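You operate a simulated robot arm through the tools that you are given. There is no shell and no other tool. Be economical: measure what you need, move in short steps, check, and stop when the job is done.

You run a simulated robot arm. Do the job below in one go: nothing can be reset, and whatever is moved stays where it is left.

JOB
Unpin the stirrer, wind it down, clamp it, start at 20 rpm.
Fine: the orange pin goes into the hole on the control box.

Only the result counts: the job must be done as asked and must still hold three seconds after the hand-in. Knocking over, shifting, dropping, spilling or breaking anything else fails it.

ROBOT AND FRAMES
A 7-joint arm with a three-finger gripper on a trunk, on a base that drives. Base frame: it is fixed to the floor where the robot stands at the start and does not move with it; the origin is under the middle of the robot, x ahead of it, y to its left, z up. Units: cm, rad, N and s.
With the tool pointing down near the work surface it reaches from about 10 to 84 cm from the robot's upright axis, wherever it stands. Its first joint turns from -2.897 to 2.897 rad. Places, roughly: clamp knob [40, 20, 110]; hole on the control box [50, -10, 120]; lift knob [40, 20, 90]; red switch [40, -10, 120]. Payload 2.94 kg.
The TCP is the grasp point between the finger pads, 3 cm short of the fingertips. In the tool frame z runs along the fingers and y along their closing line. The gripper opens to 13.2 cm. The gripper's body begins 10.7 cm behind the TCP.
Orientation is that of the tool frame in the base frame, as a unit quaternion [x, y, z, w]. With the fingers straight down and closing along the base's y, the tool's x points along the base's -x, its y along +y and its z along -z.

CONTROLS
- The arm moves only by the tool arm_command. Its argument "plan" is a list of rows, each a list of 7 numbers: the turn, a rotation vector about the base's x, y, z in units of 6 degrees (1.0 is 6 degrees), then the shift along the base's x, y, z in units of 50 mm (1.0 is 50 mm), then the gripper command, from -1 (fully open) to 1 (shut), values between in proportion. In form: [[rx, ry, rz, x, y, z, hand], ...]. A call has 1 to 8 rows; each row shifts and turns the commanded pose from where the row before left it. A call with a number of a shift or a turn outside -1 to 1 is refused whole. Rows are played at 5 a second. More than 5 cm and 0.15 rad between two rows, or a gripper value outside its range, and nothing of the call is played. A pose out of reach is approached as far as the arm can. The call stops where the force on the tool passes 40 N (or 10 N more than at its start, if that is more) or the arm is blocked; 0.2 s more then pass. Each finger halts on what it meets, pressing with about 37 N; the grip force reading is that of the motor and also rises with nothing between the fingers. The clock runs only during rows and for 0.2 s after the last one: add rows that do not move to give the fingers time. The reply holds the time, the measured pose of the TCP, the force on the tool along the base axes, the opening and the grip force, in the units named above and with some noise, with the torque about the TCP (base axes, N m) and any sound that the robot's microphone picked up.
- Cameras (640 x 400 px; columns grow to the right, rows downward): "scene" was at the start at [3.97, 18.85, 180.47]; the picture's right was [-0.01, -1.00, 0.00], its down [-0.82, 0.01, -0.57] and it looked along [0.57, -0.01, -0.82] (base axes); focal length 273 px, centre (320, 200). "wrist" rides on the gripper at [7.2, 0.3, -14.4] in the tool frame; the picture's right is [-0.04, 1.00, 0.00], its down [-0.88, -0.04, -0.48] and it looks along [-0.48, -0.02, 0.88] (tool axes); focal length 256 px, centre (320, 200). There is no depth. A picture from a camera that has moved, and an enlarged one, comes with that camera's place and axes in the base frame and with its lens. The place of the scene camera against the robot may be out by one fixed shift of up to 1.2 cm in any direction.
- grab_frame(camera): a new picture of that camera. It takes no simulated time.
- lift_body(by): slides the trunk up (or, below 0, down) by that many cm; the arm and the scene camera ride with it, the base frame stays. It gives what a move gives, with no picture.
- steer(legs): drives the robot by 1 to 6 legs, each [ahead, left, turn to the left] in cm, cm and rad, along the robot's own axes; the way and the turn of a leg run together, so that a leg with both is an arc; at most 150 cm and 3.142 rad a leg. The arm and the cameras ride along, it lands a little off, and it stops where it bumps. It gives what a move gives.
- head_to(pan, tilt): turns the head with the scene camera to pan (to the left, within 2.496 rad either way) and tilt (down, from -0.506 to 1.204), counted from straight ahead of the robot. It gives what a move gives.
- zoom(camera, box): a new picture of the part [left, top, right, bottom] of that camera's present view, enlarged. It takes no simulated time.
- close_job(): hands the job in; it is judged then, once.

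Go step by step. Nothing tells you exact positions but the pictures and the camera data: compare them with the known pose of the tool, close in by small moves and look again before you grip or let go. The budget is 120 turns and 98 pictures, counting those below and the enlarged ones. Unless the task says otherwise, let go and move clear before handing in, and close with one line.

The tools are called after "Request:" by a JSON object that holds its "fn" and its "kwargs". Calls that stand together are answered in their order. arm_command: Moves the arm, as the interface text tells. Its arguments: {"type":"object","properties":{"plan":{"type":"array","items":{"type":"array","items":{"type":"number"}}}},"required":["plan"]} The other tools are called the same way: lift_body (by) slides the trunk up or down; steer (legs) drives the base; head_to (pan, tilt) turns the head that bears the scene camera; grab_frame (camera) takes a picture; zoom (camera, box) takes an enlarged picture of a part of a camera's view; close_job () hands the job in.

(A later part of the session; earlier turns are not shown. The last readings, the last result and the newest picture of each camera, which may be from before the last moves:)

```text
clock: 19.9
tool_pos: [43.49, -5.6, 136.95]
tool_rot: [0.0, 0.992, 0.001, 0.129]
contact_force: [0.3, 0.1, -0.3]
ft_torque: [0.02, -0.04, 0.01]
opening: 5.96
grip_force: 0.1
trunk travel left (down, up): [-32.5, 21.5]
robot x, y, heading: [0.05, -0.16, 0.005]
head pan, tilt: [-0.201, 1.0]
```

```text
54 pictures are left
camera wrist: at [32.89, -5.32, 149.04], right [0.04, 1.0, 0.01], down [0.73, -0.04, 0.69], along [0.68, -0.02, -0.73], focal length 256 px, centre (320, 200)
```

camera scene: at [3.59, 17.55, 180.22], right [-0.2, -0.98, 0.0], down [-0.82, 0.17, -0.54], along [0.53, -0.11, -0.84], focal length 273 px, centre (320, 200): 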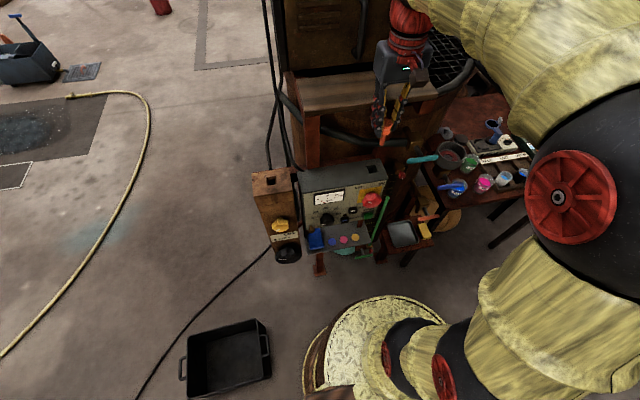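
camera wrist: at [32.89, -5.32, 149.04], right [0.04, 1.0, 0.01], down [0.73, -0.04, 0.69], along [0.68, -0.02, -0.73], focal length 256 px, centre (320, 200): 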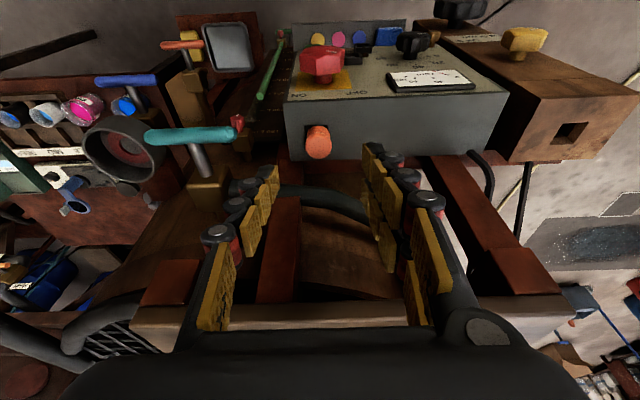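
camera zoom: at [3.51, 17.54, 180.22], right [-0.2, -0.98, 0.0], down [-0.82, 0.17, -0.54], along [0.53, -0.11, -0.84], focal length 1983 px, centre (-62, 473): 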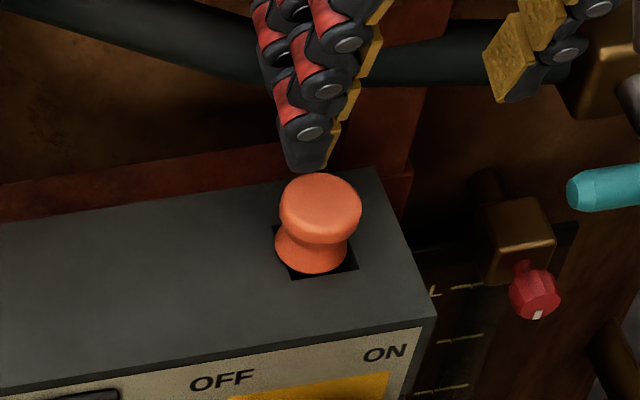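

The pin is seated in the control box just as it was in the column. Next I study the clamp knob, lift knob, and panel closely.

Request:
{"fn": "zoom", "kwargs": {"camera": "scene", "box": [250, 160, 310, 270]}}

Request:
{"fn": "zoom", "kwargs": {"camera": "scene", "box": [298, 170, 398, 260]}}

```text
3.64 times, centred on (280, 215) of scene
camera zoom: at [3.51, 17.54, 180.22], right [-0.2, -0.98, 0.0], down [-0.82, 0.17, -0.54], along [0.53, -0.11, -0.84], focal length 992 px, centre (466, 146)
```

zoom: 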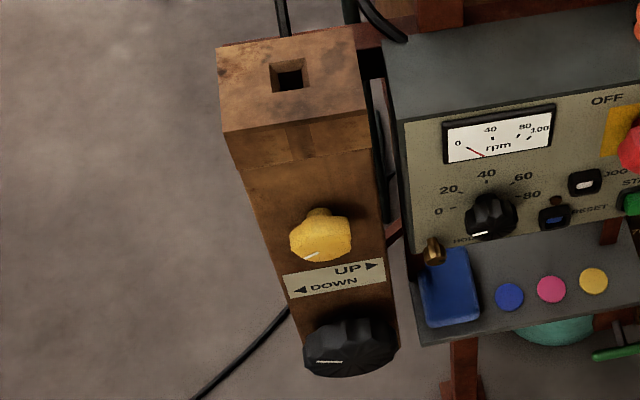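

```text
4.44 times, centred on (348, 215) of scene
camera zoom: at [3.51, 17.54, 180.22], right [-0.2, -0.98, 0.0], down [-0.82, 0.17, -0.54], along [0.53, -0.11, -0.84], focal length 1212 px, centre (196, 133)
```

zoom: 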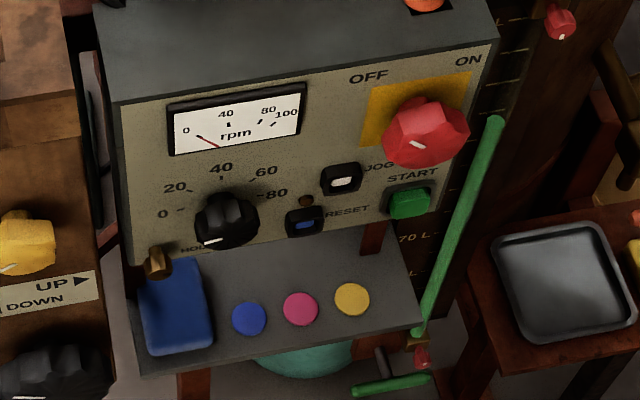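

Both knobs sit on the column's front face with axes along x: clamp ≈ [42, 21, 110], lift ≈ [41, 21, 88]. I back the base up 25 cm for room and then turn the hand to point forward.

Request:
{"fn": "steer", "kwargs": {"legs": [[-25, 0, 0]]}}

Request:
{"fn": "arm_command", "kwargs": {"plan": [[0, -1, 0, 0, 0.8, 0, 0.1], [0, -1, 0, 0, 0.8, 0, 0.1], [0, -1, 0, 0, 0.8, -0.2, 0.1], [0, -1, 0, 0, 0.8, -0.4, 0.1], [0, -1, 0, 0, 0.8, -0.4, 0.1], [0, -1, 0, 0, 0.8, -0.4, 0.1], [0, -1, 0, 0, 0.3, -0.4, 0.1], [0, -1, 0, 0, 0, -0.4, 0.1]]}}

Request:
{"fn": "arm_command", "kwargs": {"plan": [[0, -1, 0, 0, 0.2, -0.4, 0.1], [0, -1, 0, 0, 0, -0.4, 0.1], [0, -1, 0, 0, 0, -0.4, 0.1], [0, -1, 0, 0, 0, -0.4, 0.1], [0, -0.5, 0, 0, 0, -0.4, 0.1], [0, 0, 0, 0, 0, -0.4, 0.1], [0, 0, 0, 0, 0, 0, 0.1]]}}

Request:
{"fn": "grab_frame", "kwargs": {"camera": "wrist"}}

Request:
{"fn": "grab_frame", "kwargs": {"camera": "scene"}}

```text
clock: 21.7
tool_pos: [18.64, -5.66, 137.0]
tool_rot: [0.0, 0.992, 0.001, 0.13]
contact_force: [-0.5, -0.4, -0.2]
ft_torque: [-0.01, -0.02, -0.04]
opening: 5.92
grip_force: 0.0
trunk travel left (down, up): [-32.5, 21.5]
robot x, y, heading: [-25.14, -0.16, 0.002]
head pan, tilt: [-0.201, 1.0]
```

```text
clock: 23.5
tool_pos: [18.55, 19.99, 125.85]
tool_rot: [-0.001, 0.853, 0.002, 0.522]
contact_force: [0.8, 0.4, -0.1]
ft_torque: [0.03, 0.01, -0.01]
opening: 5.95
grip_force: 0.0
trunk travel left (down, up): [-32.5, 21.5]
robot x, y, heading: [-25.2, -0.07, -0.001]
head pan, tilt: [-0.201, 1.0]
```

```text
clock: 25.1
tool_pos: [18.59, 21.06, 113.8]
tool_rot: [0.0, 0.708, 0.0, 0.706]
contact_force: [-0.3, 0.6, -0.4]
ft_torque: [0.0, 0.01, -0.03]
opening: 5.93
grip_force: 0.1
trunk travel left (down, up): [-32.5, 21.5]
robot x, y, heading: [-24.83, 0.04, -0.004]
head pan, tilt: [-0.201, 1.0]
```

```text
51 pictures are left
camera wrist: at [4.21, 21.3, 106.66], right [0.0, 1.0, 0.04], down [-0.47, -0.04, 0.88], along [0.88, -0.02, 0.47], focal length 256 px, centre (320, 200)
```

wrist: 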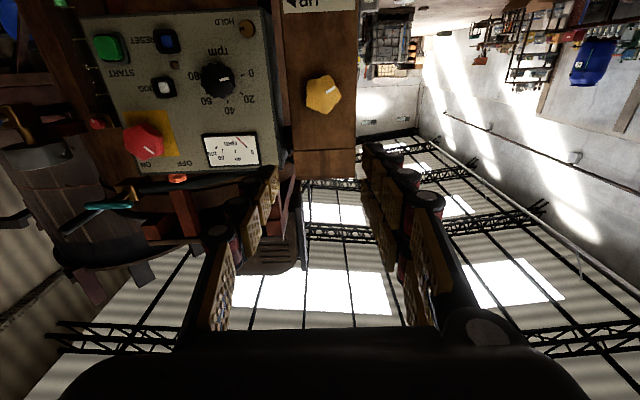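

```text
50 pictures are left
camera scene: at [-21.41, 17.55, 180.22], right [-0.2, -0.98, 0.0], down [-0.82, 0.17, -0.54], along [0.53, -0.11, -0.84], focal length 273 px, centre (320, 200)
```

scene: 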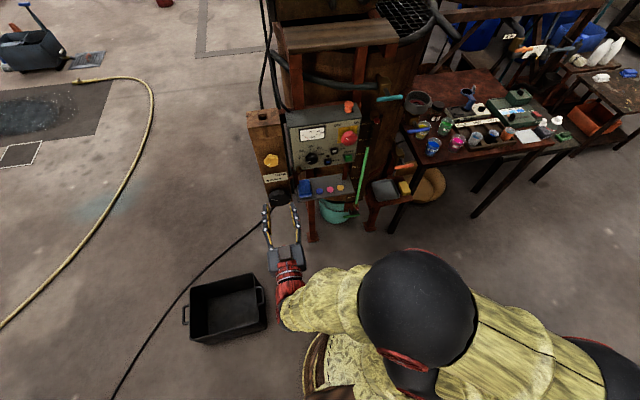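

Request:
{"fn": "zoom", "kwargs": {"camera": "wrist", "box": [85, 0, 360, 180]}}

```text
2.22 times, centred on (222, 90) of wrist
camera zoom: at [4.21, 21.3, 106.66], right [0.0, 1.0, 0.04], down [-0.47, -0.04, 0.88], along [0.88, -0.02, 0.47], focal length 569 px, centre (537, 444)
```

zoom: 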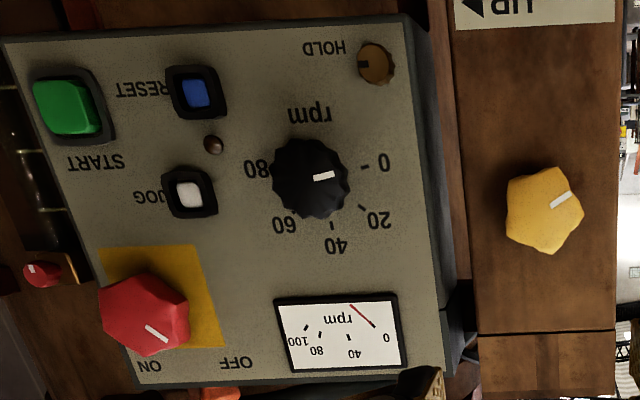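

The panel reads: dial at 0, switch OFF. I lower the trunk and hand to face the lift knob.

Request:
{"fn": "lift_body", "kwargs": {"by": -22}}

Request:
{"fn": "arm_command", "kwargs": {"plan": [[0, 0, 0, 0.2, 0, -0.4, -0.7], [0, 0, 0, 0, 0, -0.4, -0.7], [0, 0, 0, 0, 0, 0, -0.7], [0, 0, 0, 0, 0, 0, -0.7], [0, 0, 0, 0, 0, 0, -0.7]]}}

Request:
{"fn": "grab_frame", "kwargs": {"camera": "wrist"}}

```text
clock: 27.4
tool_pos: [18.55, 20.93, 91.95]
tool_rot: [0.0, 0.708, 0.0, 0.706]
contact_force: [-1.0, -0.4, 0.7]
ft_torque: [0.0, 0.02, -0.01]
opening: 5.92
grip_force: 0.1
trunk travel left (down, up): [-10.5, 43.5]
robot x, y, heading: [-24.91, 0.22, -0.001]
head pan, tilt: [-0.201, 1.0]
```

```text
clock: 28.6
tool_pos: [19.57, 21.09, 87.92]
tool_rot: [0.001, 0.708, -0.001, 0.707]
contact_force: [-0.1, -0.2, -0.4]
ft_torque: [-0.03, -0.02, -0.01]
opening: 11.22
grip_force: 0.1
trunk travel left (down, up): [-10.5, 43.5]
robot x, y, heading: [-24.74, -0.22, -0.001]
head pan, tilt: [-0.201, 1.0]
```

```text
48 pictures are left
camera wrist: at [5.18, 21.33, 80.77], right [0.0, 1.0, 0.04], down [-0.47, -0.04, 0.88], along [0.88, -0.02, 0.47], focal length 256 px, centre (320, 200)
```

wrist: 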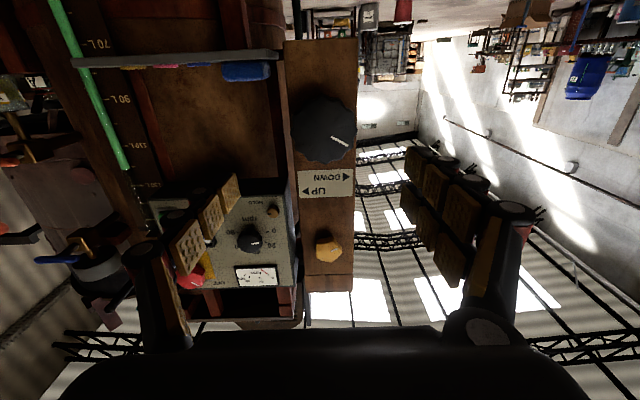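

Lift knob is at ≈ [40.5, 21.6, 88.6] with about 8.6 cm diameter; DOWN is counter-clockwise. I approach to x 31 and check centring.

Request:
{"fn": "arm_command", "kwargs": {"plan": [[0, 0, 0, 0.8, 0.05, 0.05, -0.7], [0, 0, 0, 0.8, 0.05, 0.05, -0.7], [0, 0, 0, 0.6, 0, 0, -0.7], [0, 0, 0, 0, 0, 0, -0.7]]}}

Request:
{"fn": "grab_frame", "kwargs": {"camera": "wrist"}}

Request:
{"fn": "head_to", "kwargs": {"pan": 0.0, "tilt": 0.9}}

Request:
{"fn": "grab_frame", "kwargs": {"camera": "scene"}}

```text
clock: 29.6
tool_pos: [30.83, 21.61, 88.48]
tool_rot: [-0.001, 0.708, 0.001, 0.706]
contact_force: [-0.2, -0.8, 0.6]
ft_torque: [0.0, 0.0, 0.01]
opening: 11.2
grip_force: 0.0
trunk travel left (down, up): [-10.5, 43.5]
robot x, y, heading: [-24.93, -0.3, 0.003]
head pan, tilt: [-0.201, 1.0]
```

```text
47 pictures are left
camera wrist: at [16.47, 21.91, 81.33], right [0.0, 1.0, 0.04], down [-0.47, -0.04, 0.88], along [0.88, -0.02, 0.47], focal length 256 px, centre (320, 200)
```

wrist: 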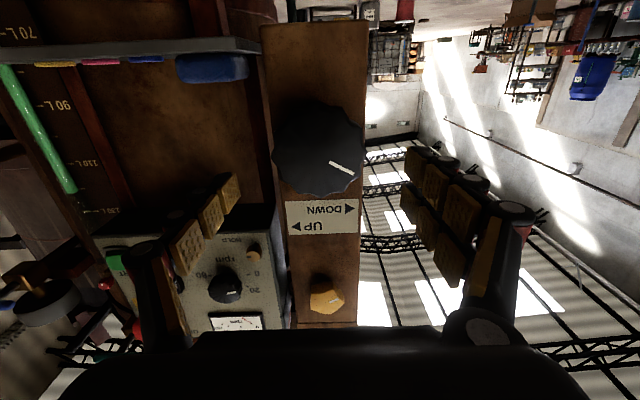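

```text
clock: 30.4
tool_pos: [30.77, 21.71, 88.49]
tool_rot: [0.001, 0.708, -0.001, 0.706]
contact_force: [0.6, 0.2, 0.2]
ft_torque: [-0.01, 0.0, -0.01]
opening: 11.2
grip_force: 0.1
trunk travel left (down, up): [-10.5, 43.5]
robot x, y, heading: [-25.32, 0.01, -0.001]
head pan, tilt: [0.0, 0.901]
```

```text
46 pictures are left
camera scene: at [-20.68, 18.92, 158.94], right [0.0, -1.0, 0.0], down [-0.78, 0.0, -0.62], along [0.62, 0.0, -0.78], focal length 273 px, centre (320, 200)
```

scene: 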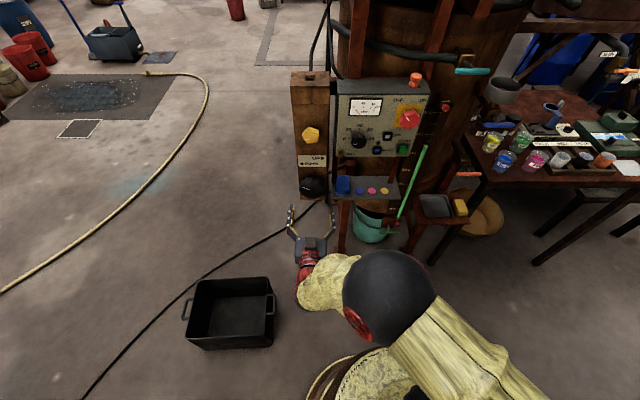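

Centred. I advance over the knob and close on it.

Request:
{"fn": "arm_command", "kwargs": {"plan": [[0, 0, 0, 0.8, -0.04, 0, -0.7], [0, 0, 0, 0.6, 0, 0, -0.7], [0, 0, 0, 0.25, 0, 0, -0.7], [0, 0, 0, 0, 0, 0, 0], [0, 0, 0, 0, 0, 0, 1], [0, 0, 0, 0, 0, 0, 1], [0, 0, 0, 0, 0, 0, 1]]}}

Request:
{"fn": "zoom", "kwargs": {"camera": "wrist", "box": [160, 40, 480, 360]}}

```text
clock: 32.0
tool_pos: [38.87, 21.45, 88.51]
tool_rot: [-0.001, 0.707, 0.001, 0.707]
contact_force: [-4.1, 10.7, -0.6]
ft_torque: [-0.03, 0.11, 0.89]
opening: 8.68
grip_force: 34.2
trunk travel left (down, up): [-10.5, 43.5]
robot x, y, heading: [-25.14, 0.1, -0.0]
head pan, tilt: [0.0, 0.901]
```

```text
1.25 times, centred on (320, 200) of wrist
camera zoom: at [24.5, 21.72, 81.36], right [0.0, 1.0, 0.04], down [-0.47, -0.04, 0.88], along [0.88, -0.02, 0.47], focal length 320 px, centre (320, 200)
```

zoom: 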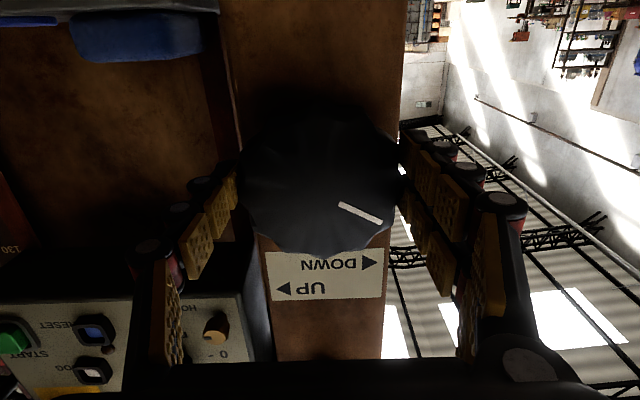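

Gripped at 8.7 cm. I turn counter-clockwise (−rx) in small steps.

Request:
{"fn": "arm_command", "kwargs": {"plan": [[-0.5, 0, 0, 0, 0, 0, 1], [-0.8, 0, 0, 0, 0, 0, 1], [-1, 0, 0, 0, 0, 0, 1], [-1, 0, 0, 0, 0, 0, 1], [-1, 0, 0, 0, 0, 0, 1], [0, 0, 0, 0, 0, 0, 1]]}}

Request:
{"fn": "zoom", "kwargs": {"camera": "wrist", "box": [160, 40, 480, 360]}}

```text
clock: 33.4
tool_pos: [38.83, 21.28, 88.44]
tool_rot: [-0.156, 0.689, -0.16, 0.689]
contact_force: [-2.9, 6.4, 13.2]
ft_torque: [-0.01, -0.45, 0.21]
opening: 8.66
grip_force: 45.1
trunk travel left (down, up): [-10.5, 43.5]
robot x, y, heading: [-24.74, 0.06, 0.002]
head pan, tilt: [0.0, 0.901]
```

```text
1.25 times, centred on (320, 200) of wrist
camera zoom: at [24.5, 18.42, 81.92], right [0.0, 0.92, -0.4], down [-0.48, 0.35, 0.81], along [0.88, 0.19, 0.44], focal length 320 px, centre (320, 200)
```

zoom: 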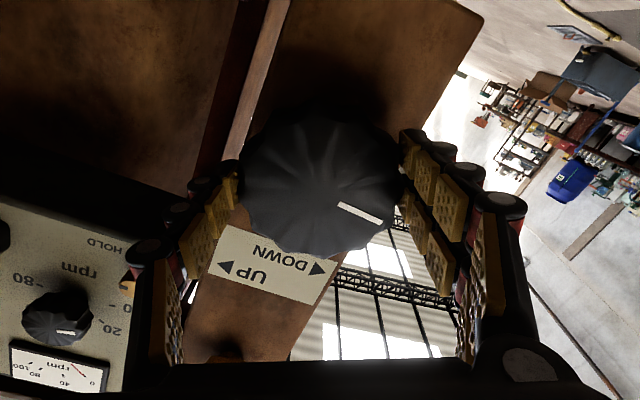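

Request:
{"fn": "arm_command", "kwargs": {"plan": [[-1, 0, 0, 0, 0, 0.04, 1], [-1, 0, 0, 0, 0, 0, 1], [-1, 0, 0, 0, 0, 0, 1], [-1, 0, 0, 0, 0, 0, 1], [-1, 0, 0, 0, 0, 0, 1], [-1, 0, 0, 0, 0, 0, 1], [-1, 0, 0, 0, 0, 0, 1], [-1, 0, 0, 0, 0, 0, 1]]}}

Request:
{"fn": "zoom", "kwargs": {"camera": "wrist", "box": [160, 40, 480, 360]}}

Request:
{"fn": "grab_frame", "kwargs": {"camera": "scene"}}

```text
clock: 35.2
tool_pos: [39.02, 21.09, 88.88]
tool_rot: [-0.421, 0.566, -0.427, 0.566]
contact_force: [7.6, -22.9, 29.6]
ft_torque: [0.17, 0.1, -0.31]
opening: 8.63
grip_force: 44.9
trunk travel left (down, up): [-10.5, 43.5]
robot x, y, heading: [-25.43, -0.05, -0.001]
head pan, tilt: [0.0, 0.901]
```

```text
1.25 times, centred on (320, 200) of wrist
camera zoom: at [24.46, 14.25, 86.51], right [0.01, 0.32, -0.95], down [-0.47, 0.84, 0.28], along [0.88, 0.44, 0.16], focal length 320 px, centre (320, 200)
```

zoom: 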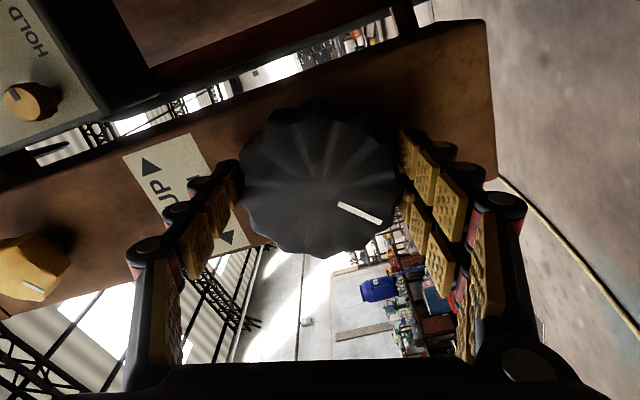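

```text
42 pictures are left
camera scene: at [-20.82, 18.62, 159.0], right [0.0, -1.0, 0.0], down [-0.78, 0.0, -0.62], along [0.62, 0.0, -0.78], focal length 273 px, centre (320, 200)
```

scene: 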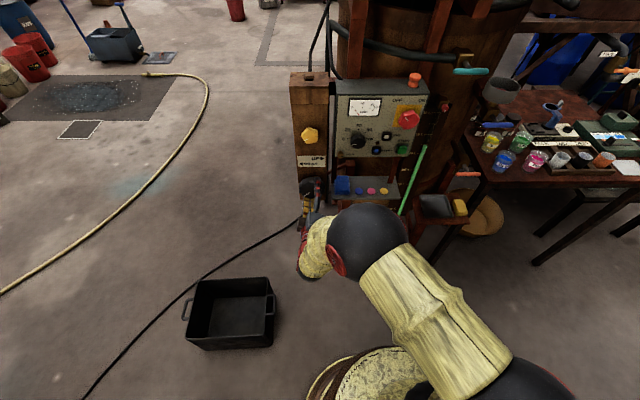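

Request:
{"fn": "arm_command", "kwargs": {"plan": [[-0.5, 0, 0, 0, -0.06, 0.06, 1], [-1, 0, 0, 0, 0, 0, 1], [-1, 0, 0, 0, 0, 0, 1], [0, 0, 0, 0, 0, 0, 1]]}}

```text
clock: 36.2
tool_pos: [38.94, 21.08, 89.01]
tool_rot: [-0.494, 0.505, -0.496, 0.505]
contact_force: [12.9, -8.6, 24.2]
ft_torque: [0.12, 0.14, -0.03]
opening: 8.65
grip_force: 44.8
trunk travel left (down, up): [-10.5, 43.5]
robot x, y, heading: [-24.92, 0.02, 0.001]
head pan, tilt: [0.0, 0.901]
```

Request:
{"fn": "arm_command", "kwargs": {"plan": [[-1, 0, 0, 0.03, -0.02, 0.06, 1], [-1, 0, 0, 0.0, 0, 0, 1], [-1, 0, 0, 0, 0, 0, 1], [-1, 0, 0, 0, 0, 0, 1], [-1, 0, 0, 0, 0, 0, 1], [-1, 0, 0, 0, 0, 0, 1], [0, 0, 0, 0, 0, 0, 1]]}}

Request:
{"fn": "zoom", "kwargs": {"camera": "wrist", "box": [160, 40, 480, 360]}}

```text
clock: 37.8
tool_pos: [38.87, 21.13, 89.19]
tool_rot: [0.626, -0.326, 0.628, -0.327]
contact_force: [-12.9, 11.2, 15.1]
ft_torque: [0.09, -0.2, 0.66]
opening: 8.65
grip_force: 44.7
trunk travel left (down, up): [-10.5, 43.5]
robot x, y, heading: [-25.09, -0.04, -0.002]
head pan, tilt: [0.0, 0.901]
```

```text
1.25 times, centred on (320, 200) of wrist
camera zoom: at [24.47, 14.97, 93.14], right [0.0, -0.54, -0.84], down [-0.47, 0.74, -0.47], along [0.88, 0.4, -0.25], focal length 320 px, centre (320, 200)
```

zoom: 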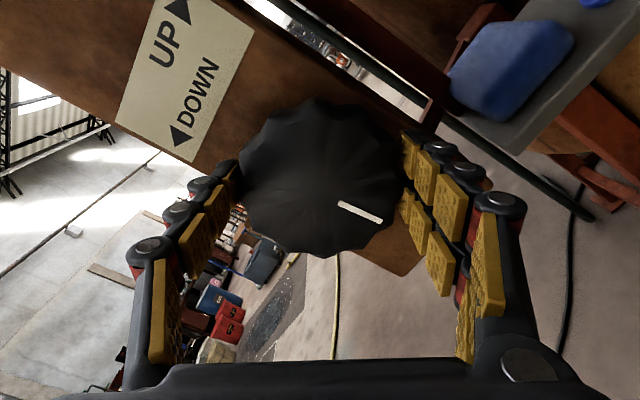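

Request:
{"fn": "arm_command", "kwargs": {"plan": [[-1, 0, 0, 0, 0, 0.02, 1], [-1, 0, 0, 0.0, 0, 0, 1], [-1, 0, 0, 0, 0, 0, 1], [-1, 0, 0, 0, 0, 0, 1], [0, 0, 0, 0, 0, 0, 1]]}}

```text
clock: 39.0
tool_pos: [38.89, 21.27, 89.44]
tool_rot: [0.679, -0.189, 0.684, -0.19]
contact_force: [-17.7, 29.6, 20.0]
ft_torque: [0.17, -0.24, 0.71]
opening: 8.63
grip_force: 46.1
trunk travel left (down, up): [-10.5, 43.5]
robot x, y, heading: [-25.19, 0.23, -0.002]
head pan, tilt: [0.0, 0.901]
```

Request:
{"fn": "arm_command", "kwargs": {"plan": [[0, 0, 0, -0.03, 0.08, 0.05, 1], [-1, 0, 0, 0, 0, 0, 1], [-1, 0, 0, 0.0, 0, 0, 1], [-1, 0, 0, 0, 0, 0, 1], [-1, 0, 0, 0, 0, 0, 1], [0, 0, 0, 0, 0, 0, 1]]}}

Request:
{"fn": "zoom", "kwargs": {"camera": "wrist", "box": [160, 40, 480, 360]}}

```text
clock: 40.4
tool_pos: [38.83, 21.39, 89.41]
tool_rot: [0.705, -0.044, 0.707, -0.044]
contact_force: [0.1, 18.9, 6.5]
ft_torque: [0.07, -0.01, 0.08]
opening: 8.62
grip_force: 45.0
trunk travel left (down, up): [-10.5, 43.5]
robot x, y, heading: [-24.79, 0.07, -0.0]
head pan, tilt: [0.0, 0.901]
```

```text
1.25 times, centred on (320, 200) of wrist
camera zoom: at [24.46, 20.21, 96.6], right [0.0, -0.99, -0.17], down [-0.47, 0.15, -0.87], along [0.88, 0.08, -0.47], focal length 320 px, centre (320, 200)
```

zoom: 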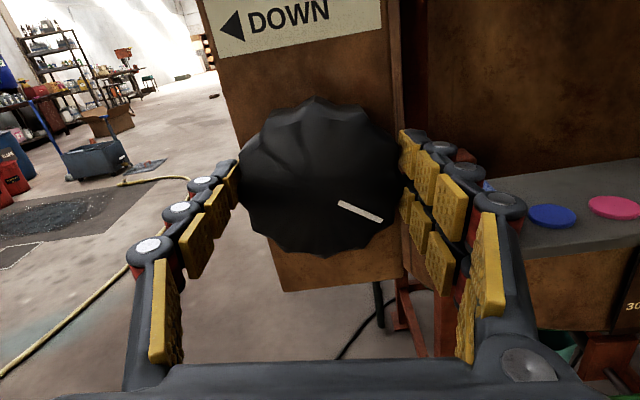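

Request:
{"fn": "head_to", "kwargs": {"pan": -0.1, "tilt": 0.4}}

Request:
{"fn": "grab_frame", "kwargs": {"camera": "scene"}}

```text
clock: 41.3
tool_pos: [38.82, 21.4, 89.46]
tool_rot: [0.705, -0.045, 0.707, -0.044]
contact_force: [0.7, 17.4, 6.6]
ft_torque: [0.08, -0.22, 0.34]
opening: 8.64
grip_force: 44.7
trunk travel left (down, up): [-10.5, 43.5]
robot x, y, heading: [-25.09, -0.27, 0.006]
head pan, tilt: [-0.099, 0.4]
```

```text
39 pictures are left
camera scene: at [-19.05, 18.17, 163.22], right [-0.1, -1.0, 0.0], down [-0.39, 0.04, -0.92], along [0.92, -0.09, -0.39], focal length 273 px, centre (320, 200)
```

scene: 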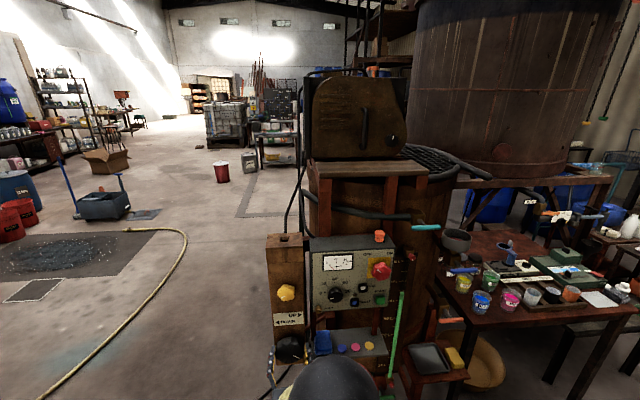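

The stirrer housing sits atop the tank frame, and this frame will be my height reference. I keep winding.

Request:
{"fn": "arm_command", "kwargs": {"plan": [[-1, 0, 0, 0, 0.05, 0.03, 1], [-1, 0, 0, 0, 0, 0, 1], [-1, 0, 0, 0.0, 0, 0, 1], [-1, 0, 0, 0, 0, 0, 1], [-1, 0, 0, 0, 0, 0, 1], [-1, 0, 0, 0, 0, 0, 1], [0, 0, 0, 0, 0, 0, 1]]}}

```text
clock: 42.9
tool_pos: [38.92, 21.62, 89.28]
tool_rot: [0.685, 0.178, 0.685, 0.176]
contact_force: [0.1, 18.8, -10.7]
ft_torque: [0.09, 0.4, 0.2]
opening: 8.62
grip_force: 44.8
trunk travel left (down, up): [-10.5, 43.5]
robot x, y, heading: [-25.08, 0.1, -0.003]
head pan, tilt: [-0.099, 0.4]
```

Request:
{"fn": "arm_command", "kwargs": {"plan": [[-1, 0, 0, 0, 0.05, -0.04, 1], [-1, 0, 0, 0, 0, 0, 1], [-1, 0, 0, 0.0, 0, 0, 1], [-1, 0, 0, 0, 0, 0, 1], [-1, 0, 0, 0, 0, -0.02, 1], [-1, 0, 0, 0, 0, 0, 1], [-1, 0, 0, 0, 0, 0, 1], [0, 0, 0, 0, 0, 0, 1]]}}

Request:
{"fn": "grab_frame", "kwargs": {"camera": "scene"}}

Request:
{"fn": "zoom", "kwargs": {"camera": "wrist", "box": [160, 40, 480, 360]}}

```text
clock: 44.7
tool_pos: [38.86, 21.94, 89.09]
tool_rot: [0.576, 0.411, 0.576, 0.409]
contact_force: [-1.9, 12.9, -18.2]
ft_torque: [0.1, -0.08, 0.14]
opening: 8.62
grip_force: 44.9
trunk travel left (down, up): [-10.5, 43.5]
robot x, y, heading: [-25.11, -0.42, 0.003]
head pan, tilt: [-0.099, 0.4]
```

```text
38 pictures are left
camera scene: at [-18.88, 18.18, 163.21], right [-0.1, -1.0, 0.0], down [-0.39, 0.04, -0.92], along [0.92, -0.09, -0.39], focal length 273 px, centre (320, 200)
```

scene: 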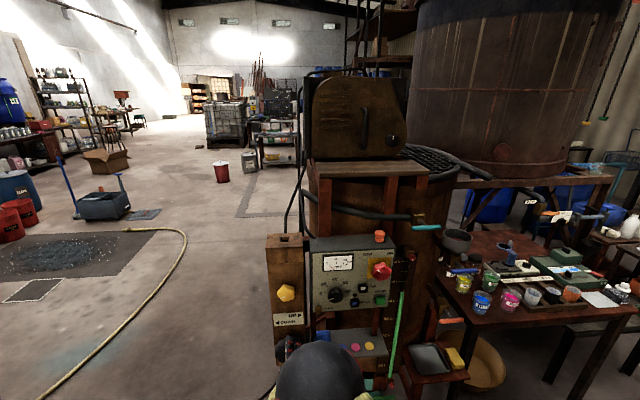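

```text
1.25 times, centred on (320, 200) of wrist
camera zoom: at [24.48, 28.58, 91.89], right [0.0, -0.37, 0.93], down [-0.47, -0.82, -0.32], along [0.88, -0.44, -0.18], focal length 320 px, centre (320, 200)
```

zoom: 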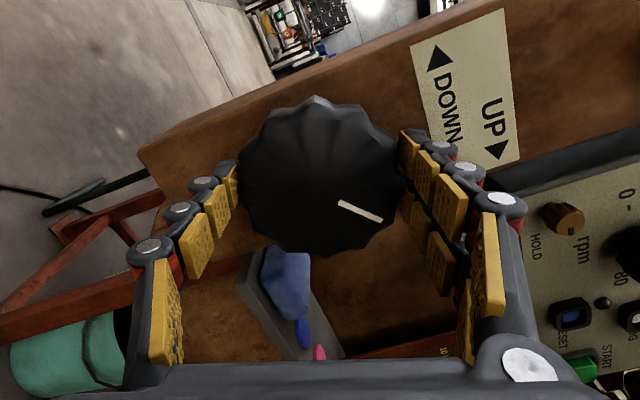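

Request:
{"fn": "arm_command", "kwargs": {"plan": [[-1, 0, 0, 0, 0.03, -0.06, 1], [-1, 0, 0, 0, 0, 0, 1], [-1, 0, 0, 0.0, 0, 0, 1], [-1, 0, 0, 0, 0, 0, 1], [-1, 0, 0, 0, 0, -0.02, 1], [0, 0, 0, 0, 0, 0, 1]]}}

```text
clock: 46.1
tool_pos: [38.94, 21.94, 88.88]
tool_rot: [0.45, 0.546, 0.451, 0.545]
contact_force: [-4.8, 1.9, -5.1]
ft_torque: [0.0, 0.81, -0.49]
opening: 8.64
grip_force: 45.0
trunk travel left (down, up): [-10.5, 43.5]
robot x, y, heading: [-25.28, -0.15, -0.001]
head pan, tilt: [-0.099, 0.4]
```

Request:
{"fn": "arm_command", "kwargs": {"plan": [[-1, 0, 0, 0, 0, 0, 1], [-1, 0, 0, 0, 0, 0, 1], [-1, 0, 0, 0.0, 0, 0, 1], [-1, 0, 0, 0, 0, 0, 1], [-1, 0, 0, 0, 0, 0, 1], [-1, 0, 0, 0, 0, 0, 1], [-1, 0, 0, 0, 0, 0, 1], [0, 0, 0, 0, 0, 0, 1]]}}

```text
clock: 47.9
tool_pos: [39.03, 21.59, 88.7]
tool_rot: [0.227, 0.673, 0.224, 0.668]
contact_force: [5.4, -15.7, -17.9]
ft_torque: [1.89, 0.72, -0.74]
opening: 8.72
grip_force: 45.0
trunk travel left (down, up): [-10.5, 43.5]
robot x, y, heading: [-25.23, -0.3, -0.0]
head pan, tilt: [-0.099, 0.4]
```

Torque jumped to 1.9 N m, suggesting the knob hit its end stop. I check whether the mark slipped in the hand and whether the stirrer has moved.

Request:
{"fn": "zoom", "kwargs": {"camera": "wrist", "box": [160, 40, 480, 360]}}

Request:
{"fn": "arm_command", "kwargs": {"plan": [[-0.5, 0, 0, 0, 0, 0, 1], [0, 0, 0, 0, 0, 0, 1]]}}

Request:
{"fn": "grab_frame", "kwargs": {"camera": "scene"}}

```text
1.25 times, centred on (320, 200) of wrist
camera zoom: at [24.56, 26.36, 83.25], right [0.0, 0.77, 0.64], down [-0.47, -0.56, 0.68], along [0.88, -0.3, 0.36], focal length 320 px, centre (320, 200)
```

zoom: 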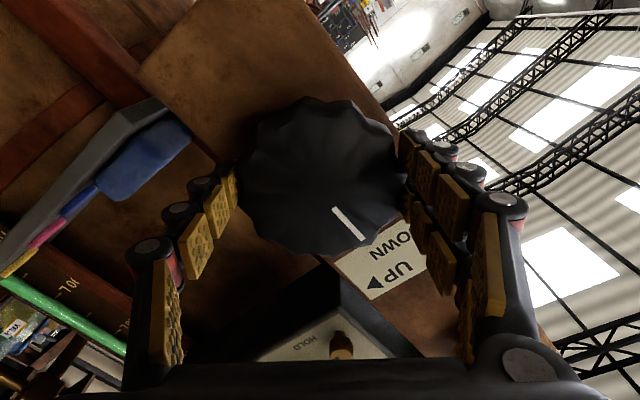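

```text
clock: 48.5
tool_pos: [38.93, 21.82, 88.64]
tool_rot: [0.21, 0.678, 0.206, 0.674]
contact_force: [6.8, -19.8, -24.6]
ft_torque: [1.48, 0.34, -0.39]
opening: 8.71
grip_force: 44.5
trunk travel left (down, up): [-10.5, 43.5]
robot x, y, heading: [-24.77, 0.36, 0.004]
head pan, tilt: [-0.099, 0.4]
```

```text
35 pictures are left
camera scene: at [-18.72, 17.87, 163.24], right [-0.1, -0.99, 0.0], down [-0.39, 0.04, -0.92], along [0.92, -0.09, -0.39], focal length 273 px, centre (320, 200)
```

scene: 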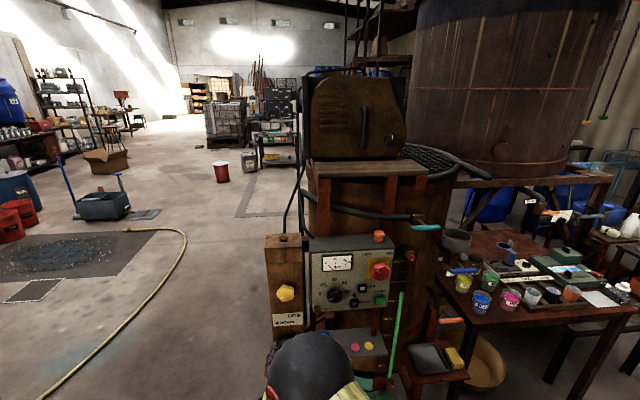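

The knob stopped turning in the hand after about 300°, so the end stop is reached and the stirrer is wound down. I release, retract, and roll the hand upright while rising to the clamp knob.

Request:
{"fn": "arm_command", "kwargs": {"plan": [[0.5, 0, 0, 0, 0, 0, 0], [0, 0, 0, 0, 0, 0, -0.7], [0, 0, 0, 0, 0, 0, -0.7], [0, 0, 0, -0.3, 0, 0, -0.7], [0, 0, 0, -0.8, 0, 0, -0.7], [0, 0, 0, -1, 0, 0, -0.7]]}}

Request:
{"fn": "zoom", "kwargs": {"camera": "wrist", "box": [160, 0, 480, 200]}}

Request:
{"fn": "arm_command", "kwargs": {"plan": [[1, 0, 0, 0, 0, 0, 0], [1, 0, 0, 0, 0, 0, 0], [1, 0, 0, 0, 0, 0, 0], [1, 0, 0, 0, 0, 0, 0], [1, 0, 0, 0, 0, 0, 0], [1, 0, 0, 0, 0, 0.3, 0], [1, 0, 0, 0, 0, 0.3, 0], [1, 0, 0, 0, 0, 0.3, 0]]}}

Request:
{"fn": "arm_command", "kwargs": {"plan": [[1, 0, 0, 0, 0, 0.3, 0], [1, 0, 0, 0, 0, 0.3, 0], [1, 0, 0, 0, 0, 0.3, 0], [1, 0, 0, 0, 0, 0.3, 0], [1, 0, 0, 0, 0, 0.3, 0], [1, 0, 0, 0, 0, 0.3, 0], [1, 0, 0, 0, 0, 0.3, 0], [1, 0, 0, 0, 0, 0.3, 0]]}}

Request:
{"fn": "arm_command", "kwargs": {"plan": [[1, 0, 0, 0, 0, 0.3, 0], [1, 0, 0, 0, 0, 0.3, 0], [1, 0, 0, 0, 0, 0.3, 0], [1, 0, 0, 0, 0, 0, 0], [1, 0, 0, 0, 0, 0, 0], [1, 0, 0, 0, 0, 0, 0], [1, 0, 0, 0, 0, 0, 0], [1, 0, 0, 0, 0, 0, 0]]}}

Request:
{"fn": "grab_frame", "kwargs": {"camera": "wrist"}}

```text
clock: 49.9
tool_pos: [28.32, 22.12, 88.87]
tool_rot: [0.225, 0.671, 0.226, 0.669]
contact_force: [0.3, -0.4, -0.5]
ft_torque: [0.05, -0.02, 0.03]
opening: 11.21
grip_force: 0.3
trunk travel left (down, up): [-10.5, 43.5]
robot x, y, heading: [-24.75, -0.04, -0.002]
head pan, tilt: [-0.099, 0.4]
```

```text
2.00 times, centred on (320, 100) of wrist
camera zoom: at [13.95, 26.69, 83.51], right [0.0, 0.77, 0.64], down [-0.47, -0.56, 0.68], along [0.88, -0.3, 0.36], focal length 512 px, centre (320, 400)
```

zoom: 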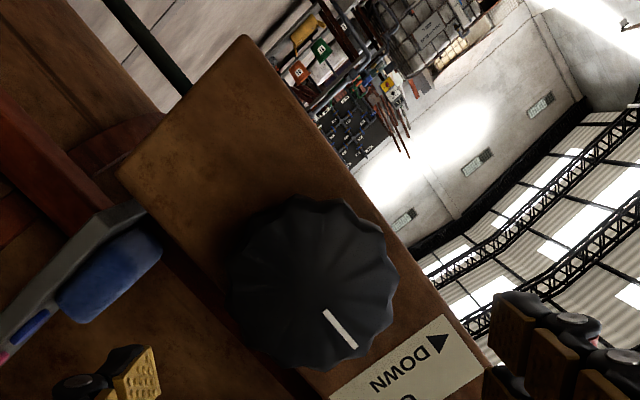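

```text
clock: 51.7
tool_pos: [28.48, 21.97, 93.39]
tool_rot: [0.478, 0.521, 0.48, 0.519]
contact_force: [0.4, 1.5, 0.1]
ft_torque: [0.02, 0.02, -0.02]
opening: 6.61
grip_force: 0.1
trunk travel left (down, up): [-10.5, 43.5]
robot x, y, heading: [-25.26, 0.28, -0.008]
head pan, tilt: [-0.099, 0.4]
```

```text
clock: 53.5
tool_pos: [28.38, 21.86, 105.38]
tool_rot: [0.649, 0.28, 0.65, 0.28]
contact_force: [0.2, -0.3, 0.3]
ft_torque: [0.05, -0.03, 0.0]
opening: 6.62
grip_force: 0.2
trunk travel left (down, up): [-10.5, 43.5]
robot x, y, heading: [-25.29, -0.27, -0.002]
head pan, tilt: [-0.099, 0.4]
```

```text
clock: 55.3
tool_pos: [28.35, 21.91, 109.93]
tool_rot: [0.706, -0.008, 0.708, -0.007]
contact_force: [-0.1, -0.4, 0.4]
ft_torque: [-0.03, 0.0, -0.01]
opening: 6.58
grip_force: 0.1
trunk travel left (down, up): [-10.5, 43.5]
robot x, y, heading: [-25.11, 0.01, 0.004]
head pan, tilt: [-0.099, 0.4]
```

```text
33 pictures are left
camera wrist: at [13.94, 21.43, 117.14], right [0.0, -1.0, -0.07], down [-0.47, 0.06, -0.88], along [0.88, 0.03, -0.47], focal length 256 px, centre (320, 200)
```

wrist: 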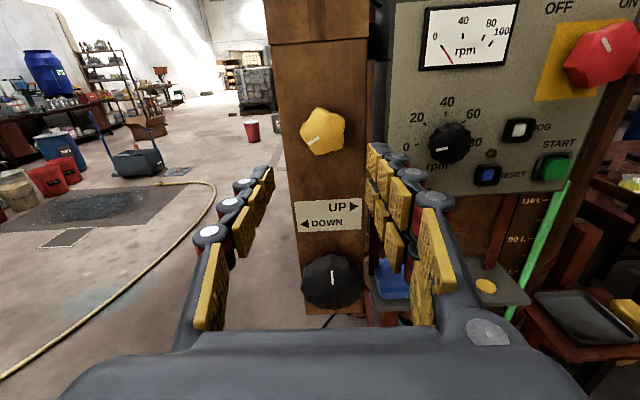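

Clear upright view: lift knob's mark is now at 12 o'clock, and the clamp knob sits at ≈ [41.5, 21.5, 110.6]. I advance, grip it, and turn it clockwise.

Request:
{"fn": "arm_command", "kwargs": {"plan": [[0, 0, 0, 0.8, -0.07, 0.13, 0], [0, 0, 0, 0.8, 0, 0, 0], [0, 0, 0, 0.5, 0, 0, 0], [0, 0, 0, 0.23, 0, 0, 0], [0, 0, 0, 0, 0, 0, 0.5], [0, 0, 0, 0, 0, 0, 1], [0, 0, 0, 0, 0, 0, 1], [0, 0, 0, 0, 0, 0, 1]]}}

Request:
{"fn": "zoom", "kwargs": {"camera": "wrist", "box": [200, 60, 440, 260]}}

```text
clock: 57.1
tool_pos: [39.96, 21.53, 110.5]
tool_rot: [0.706, -0.009, 0.708, -0.008]
contact_force: [0.8, -5.5, 0.9]
ft_torque: [0.03, 0.11, -0.31]
opening: 4.46
grip_force: 37.8
trunk travel left (down, up): [-10.5, 43.5]
robot x, y, heading: [-25.14, 0.47, -0.001]
head pan, tilt: [-0.099, 0.4]
```

```text
2.00 times, centred on (320, 160) of wrist
camera zoom: at [25.52, 21.04, 117.74], right [0.0, -1.0, -0.07], down [-0.47, 0.06, -0.88], along [0.88, 0.03, -0.47], focal length 512 px, centre (320, 280)
```

zoom: 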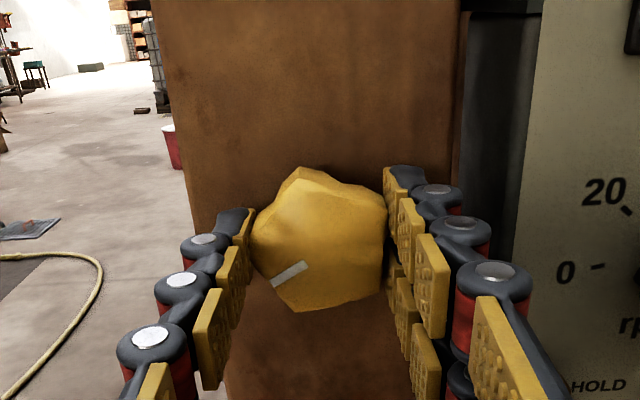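

Good grip at 4.5 cm. Turning clockwise (+rx).

Request:
{"fn": "arm_command", "kwargs": {"plan": [[0.5, 0, 0, 0, 0, 0, 1], [1, 0, 0, 0, 0, 0, 1], [1, 0, 0, 0, 0, 0, 1], [1, 0, 0, 0, 0, 0, 1], [1, 0, 0, 0, 0, 0, 1], [0, 0, 0, 0, 0, 0, 1]]}}

Request:
{"fn": "arm_command", "kwargs": {"plan": [[1, 0, 0, 0, 0, 0, 1], [1, 0, 0, 0, 0, 0, 1], [1, 0, 0, 0, 0, 0, 1], [1, 0, 0, 0, 0, 0, 1], [1, 0, 0, 0, 0, 0, 1], [0, 0, 0, 0, 0, 0, 1]]}}

Request:
{"fn": "zoom", "kwargs": {"camera": "wrist", "box": [200, 60, 440, 260]}}

```text
clock: 58.5
tool_pos: [39.89, 21.51, 110.52]
tool_rot: [0.685, -0.173, 0.686, -0.173]
contact_force: [-9.9, -11.0, -2.3]
ft_torque: [0.03, 0.01, -0.54]
opening: 4.45
grip_force: 44.6
trunk travel left (down, up): [-10.5, 43.5]
robot x, y, heading: [-25.15, 0.08, 0.006]
head pan, tilt: [-0.099, 0.4]
```

```text
clock: 59.9
tool_pos: [39.93, 21.45, 110.47]
tool_rot: [0.617, -0.345, 0.617, -0.345]
contact_force: [-11.5, -10.1, -7.5]
ft_torque: [0.04, 0.46, 0.06]
opening: 4.44
grip_force: 45.4
trunk travel left (down, up): [-10.5, 43.5]
robot x, y, heading: [-25.03, -0.07, 0.0]
head pan, tilt: [-0.099, 0.4]
```

```text
2.00 times, centred on (320, 160) of wrist
camera zoom: at [25.54, 15.2, 114.08], right [0.0, -0.49, -0.87], down [-0.47, 0.77, -0.43], along [0.88, 0.41, -0.23], focal length 512 px, centre (320, 280)
```

zoom: 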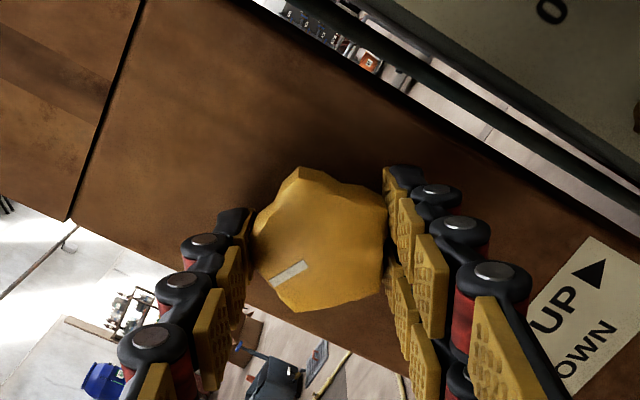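

Request:
{"fn": "arm_command", "kwargs": {"plan": [[1, 0, 0, -0.02, -0.02, -0.01, 1], [1, 0, 0, 0, 0, 0, 1], [1, 0, 0, 0, 0, 0, 1], [1, 0, 0, 0, 0, 0, 1], [1, 0, 0, 0, 0, 0, 1], [1, 0, 0, 0, 0, 0, 1], [0, 0, 0, 0, 0, 0, 1]]}}

Request:
{"fn": "arm_command", "kwargs": {"plan": [[1, 0, 0, 0, 0, 0, 1], [1, 0, 0, 0, 0, 0, 1], [1, 0, 0, 0, 0, 0, 1], [1, 0, 0, 0, 0, 0, 1], [1, 0, 0, 0, 0, 0, 1], [1, 0, 0, 0, 0, 0, 1], [0, 0, 0, 0, 0, 0, 1]]}}

Request:
{"fn": "zoom", "kwargs": {"camera": "wrist", "box": [200, 60, 440, 260]}}

```text
clock: 61.5
tool_pos: [40.1, 21.59, 110.42]
tool_rot: [-0.482, 0.519, -0.481, 0.517]
contact_force: [2.1, 0.5, -4.3]
ft_torque: [-0.01, 0.66, 0.01]
opening: 4.44
grip_force: 44.8
trunk travel left (down, up): [-10.5, 43.5]
robot x, y, heading: [-24.75, 0.3, -0.0]
head pan, tilt: [-0.099, 0.4]
```

```text
clock: 63.1
tool_pos: [39.99, 21.44, 110.5]
tool_rot: [-0.298, 0.642, -0.298, 0.641]
contact_force: [9.8, 0.7, 0.1]
ft_torque: [-0.78, 0.11, 0.22]
opening: 4.44
grip_force: 45.2
trunk travel left (down, up): [-10.5, 43.5]
robot x, y, heading: [-25.15, 0.17, 0.005]
head pan, tilt: [-0.099, 0.4]
```

```text
2.00 times, centred on (320, 160) of wrist
camera zoom: at [25.58, 16.18, 105.68], right [0.0, 0.68, -0.73], down [-0.47, 0.65, 0.6], along [0.88, 0.35, 0.32], focal length 512 px, centre (320, 280)
```

zoom: 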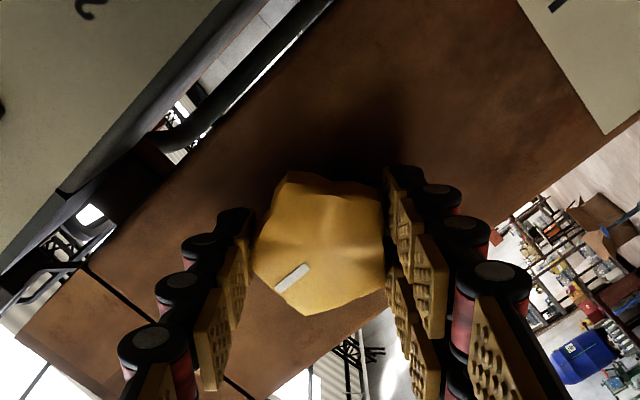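

Resistance is building (−0.8 N m) near 125°. I push a little further to confirm the stop.

Request:
{"fn": "arm_command", "kwargs": {"plan": [[1, 0, 0, 0, 0, 0, 1], [0.7, 0, 0, 0, 0, 0, 1], [0, 0, 0, 0, 0, 0, 1]]}}

Request:
{"fn": "zoom", "kwargs": {"camera": "wrist", "box": [200, 60, 440, 260]}}

```text
clock: 63.9
tool_pos: [40.03, 21.57, 110.48]
tool_rot: [-0.238, 0.667, -0.24, 0.664]
contact_force: [13.4, -0.1, 1.4]
ft_torque: [-0.83, 0.22, 0.27]
opening: 4.44
grip_force: 45.0
trunk travel left (down, up): [-10.5, 43.5]
robot x, y, heading: [-25.13, -0.13, -0.001]
head pan, tilt: [-0.099, 0.4]
```

```text
2.00 times, centred on (320, 160) of wrist
camera zoom: at [25.59, 17.16, 104.84], right [0.0, 0.8, -0.6], down [-0.47, 0.53, 0.7], along [0.88, 0.28, 0.38], focal length 512 px, centre (320, 280)
```

zoom: 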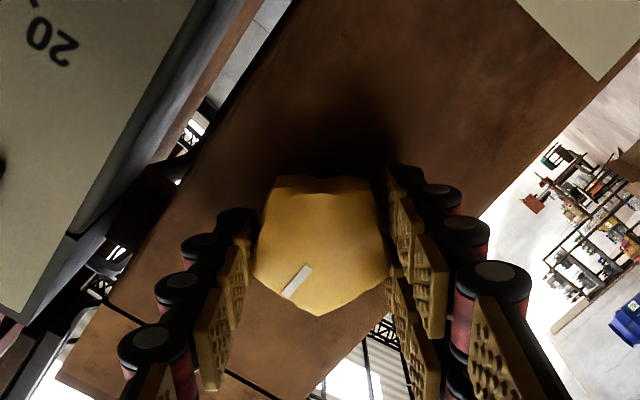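

Clamp knob turned about 125° to its stop. I release, retract, roll upright, and move in front of the speed dial ≈ [41, 8, 108.4].

Request:
{"fn": "arm_command", "kwargs": {"plan": [[-0.3, 0, 0, 0, 0, 0, 0.5], [0, 0, 0, 0, 0, 0, 0], [0, 0, 0, 0, 0, 0, 0], [0, 0, 0, -0.4, 0, 0, 0], [0, 0, 0, -0.9, 0, 0, 0], [0, 0, 0, -1, 0, 0, 0]]}}

Request:
{"fn": "arm_command", "kwargs": {"plan": [[-1, 0, 0, 0, 0, 0, 0], [-1, 0, 0, 0, 0, 0, 0], [-1, 0, 0, 0, 0, 0, 0], [-1, 0, 0, 0, 0, 0, 0], [-1, 0, 0, 0, 0, 0, 0], [-1, 0, 0, 0, 0, 0, 0], [-1, 0, 0, 0, 0, 0, 0], [-1, 0, 0, 0, 0, 0, 0]]}}

Request:
{"fn": "arm_command", "kwargs": {"plan": [[-1, 0, 0, 0, 0, 0, 0], [-1, 0, 0, 0, 0, 0, 0], [-1, 0, 0, 0, 0, 0, 0], [-1, 0, 0, 0, 0, 0, 0], [-1, 0, 0, 0, 0, 0, 0], [-1, 0, 0, 0, 0, 0, 0], [-1, 0, 0, 0, 0, 0, 0], [-1, 0, 0, 0, 0, 0, 0]]}}

Request:
{"fn": "arm_command", "kwargs": {"plan": [[-1, 0, 0, 0, -0.4, -0.08, 0], [-1, 0, 0, 0, -0.4, -0.08, 0], [-1, 0, 0, 0, -0.4, -0.08, 0], [-1, 0, 0, 0, -0.4, -0.08, 0], [-1, 0, 0, 0, -0.4, -0.08, 0], [-1, 0, 0, 0, -0.4, 0, 0], [-0.2, 0, 0, 0, -0.3, 0, 0], [0, 0, 0, 0, 0, 0, 0]]}}

Request:
{"fn": "grab_frame", "kwargs": {"camera": "wrist"}}

```text
clock: 65.3
tool_pos: [28.68, 21.59, 110.5]
tool_rot: [-0.25, 0.662, -0.25, 0.661]
contact_force: [0.6, 0.9, 0.1]
ft_torque: [-0.01, -0.02, 0.0]
opening: 6.6
grip_force: 0.0
trunk travel left (down, up): [-10.5, 43.5]
robot x, y, heading: [-25.08, -0.12, -0.002]
head pan, tilt: [-0.099, 0.4]
```

```text
clock: 67.1
tool_pos: [28.48, 21.53, 110.52]
tool_rot: [-0.497, 0.503, -0.499, 0.501]
contact_force: [0.1, 0.6, -0.6]
ft_torque: [0.01, -0.02, 0.01]
opening: 6.6
grip_force: 0.1
trunk travel left (down, up): [-10.5, 43.5]
robot x, y, heading: [-25.05, -0.12, 0.002]
head pan, tilt: [-0.099, 0.4]
```

```text
clock: 68.9
tool_pos: [28.44, 21.5, 110.46]
tool_rot: [0.658, -0.255, 0.66, -0.256]
contact_force: [-0.5, -0.4, 0.0]
ft_torque: [-0.03, -0.01, -0.01]
opening: 6.6
grip_force: 0.1
trunk travel left (down, up): [-10.5, 43.5]
robot x, y, heading: [-25.23, 0.01, -0.001]
head pan, tilt: [-0.099, 0.4]
```

```text
clock: 70.7
tool_pos: [28.48, 7.87, 108.49]
tool_rot: [0.705, -0.033, 0.707, -0.034]
contact_force: [-0.8, -0.1, 0.0]
ft_torque: [0.01, 0.0, 0.04]
opening: 6.61
grip_force: 0.1
trunk travel left (down, up): [-10.5, 43.5]
robot x, y, heading: [-25.34, -0.07, -0.001]
head pan, tilt: [-0.099, 0.4]
```

```text
28 pictures are left
camera wrist: at [14.07, 6.94, 115.68], right [0.0, -0.99, -0.14], down [-0.47, 0.12, -0.87], along [0.88, 0.06, -0.47], focal length 256 px, centre (320, 200)
```

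wrist: 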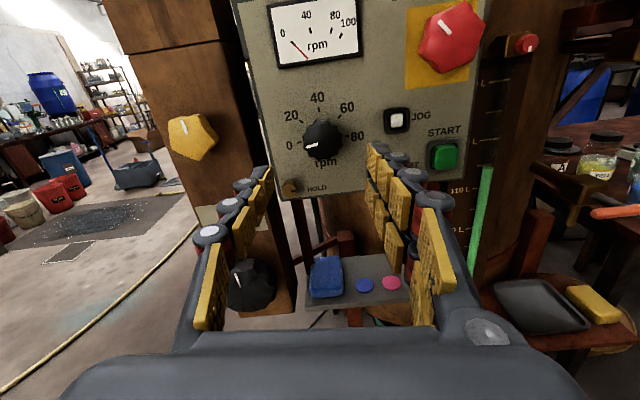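

Request:
{"fn": "arm_command", "kwargs": {"plan": [[-0.9, 0, 0, 0.5, -0.02, 0, 0], [0, 0, 0, 0.3, 0, 0, 0], [0, 0, 0, 0, 0, 0, 0]]}}

Request:
{"fn": "zoom", "kwargs": {"camera": "wrist", "box": [240, 50, 400, 220]}}

```text
clock: 71.5
tool_pos: [32.42, 7.94, 108.57]
tool_rot: [0.707, 0.0, 0.707, 0.0]
contact_force: [0.1, -0.5, -0.1]
ft_torque: [0.02, -0.02, 0.02]
opening: 6.59
grip_force: 0.2
trunk travel left (down, up): [-10.5, 43.5]
robot x, y, heading: [-24.68, -0.05, -0.004]
head pan, tilt: [-0.099, 0.4]
```

```text
2.35 times, centred on (320, 135) of wrist
camera zoom: at [17.93, 7.62, 115.82], right [0.0, -1.0, -0.04], down [-0.47, 0.04, -0.88], along [0.88, 0.02, -0.47], focal length 602 px, centre (320, 353)
```

zoom: 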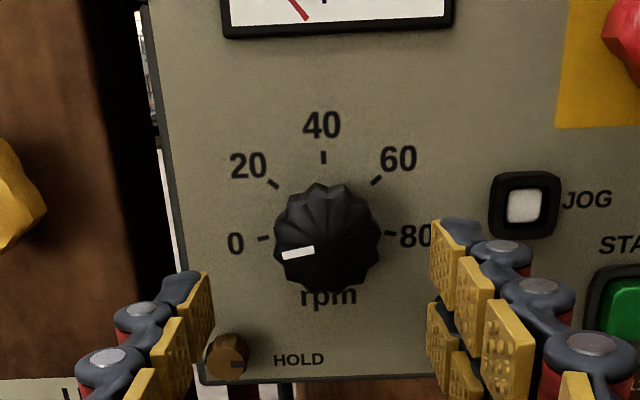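

The scale spacing works out to 55° per 20 rpm and the mark is at 0. I grip the dial and turn it clockwise 55°.

Request:
{"fn": "arm_command", "kwargs": {"plan": [[0, 0, 0, 0.8, -0.05, 0, 0], [0, 0, 0, 0.5, 0, 0, 0], [0, 0, 0, 0.2, 0, 0, 0], [0, 0, 0, 0, 0, 0, 0.5], [0, 0, 0, 0, 0, 0, 1], [0, 0, 0, 0, 0, 0, 1], [0, 0, 0, 0, 0, 0, 1]]}}

Request:
{"fn": "arm_command", "kwargs": {"plan": [[0.5, 0, 0, 0, 0, 0, 1], [1, 0, 0, 0, 0, 0, 1], [1, 0, 0, 0, 0, 0, 1], [0, 0, 0, 0, 0, 0, 1]]}}

Request:
{"fn": "zoom", "kwargs": {"camera": "wrist", "box": [200, 60, 440, 260]}}

```text
clock: 73.1
tool_pos: [39.95, 7.57, 108.66]
tool_rot: [0.706, 0.0, 0.708, 0.0]
contact_force: [0.5, 3.7, 1.4]
ft_torque: [0.03, 0.07, 0.23]
opening: 4.1
grip_force: 35.3
trunk travel left (down, up): [-10.5, 43.5]
robot x, y, heading: [-25.26, 0.14, -0.0]
head pan, tilt: [-0.099, 0.4]
```

```text
clock: 74.1
tool_pos: [39.83, 7.56, 108.67]
tool_rot: [0.699, -0.093, 0.702, -0.094]
contact_force: [-2.6, -0.8, 5.2]
ft_torque: [0.01, 0.15, -0.01]
opening: 4.07
grip_force: 44.8
trunk travel left (down, up): [-10.5, 43.5]
robot x, y, heading: [-24.77, 0.05, -0.003]
head pan, tilt: [-0.099, 0.4]
```

```text
2.00 times, centred on (320, 160) of wrist
camera zoom: at [25.46, 5.4, 115.5], right [0.0, -0.95, -0.3], down [-0.47, 0.27, -0.84], along [0.88, 0.14, -0.45], focal length 512 px, centre (320, 280)
```

zoom: 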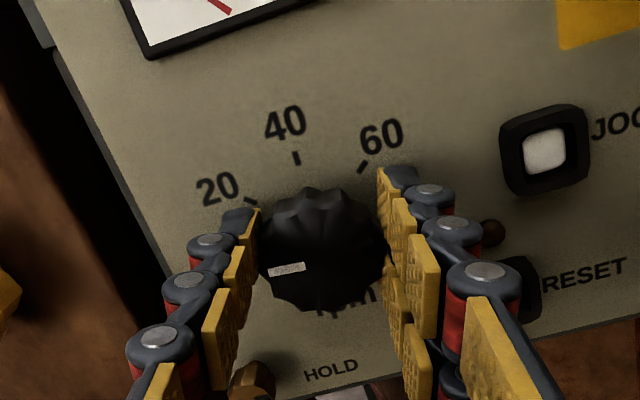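

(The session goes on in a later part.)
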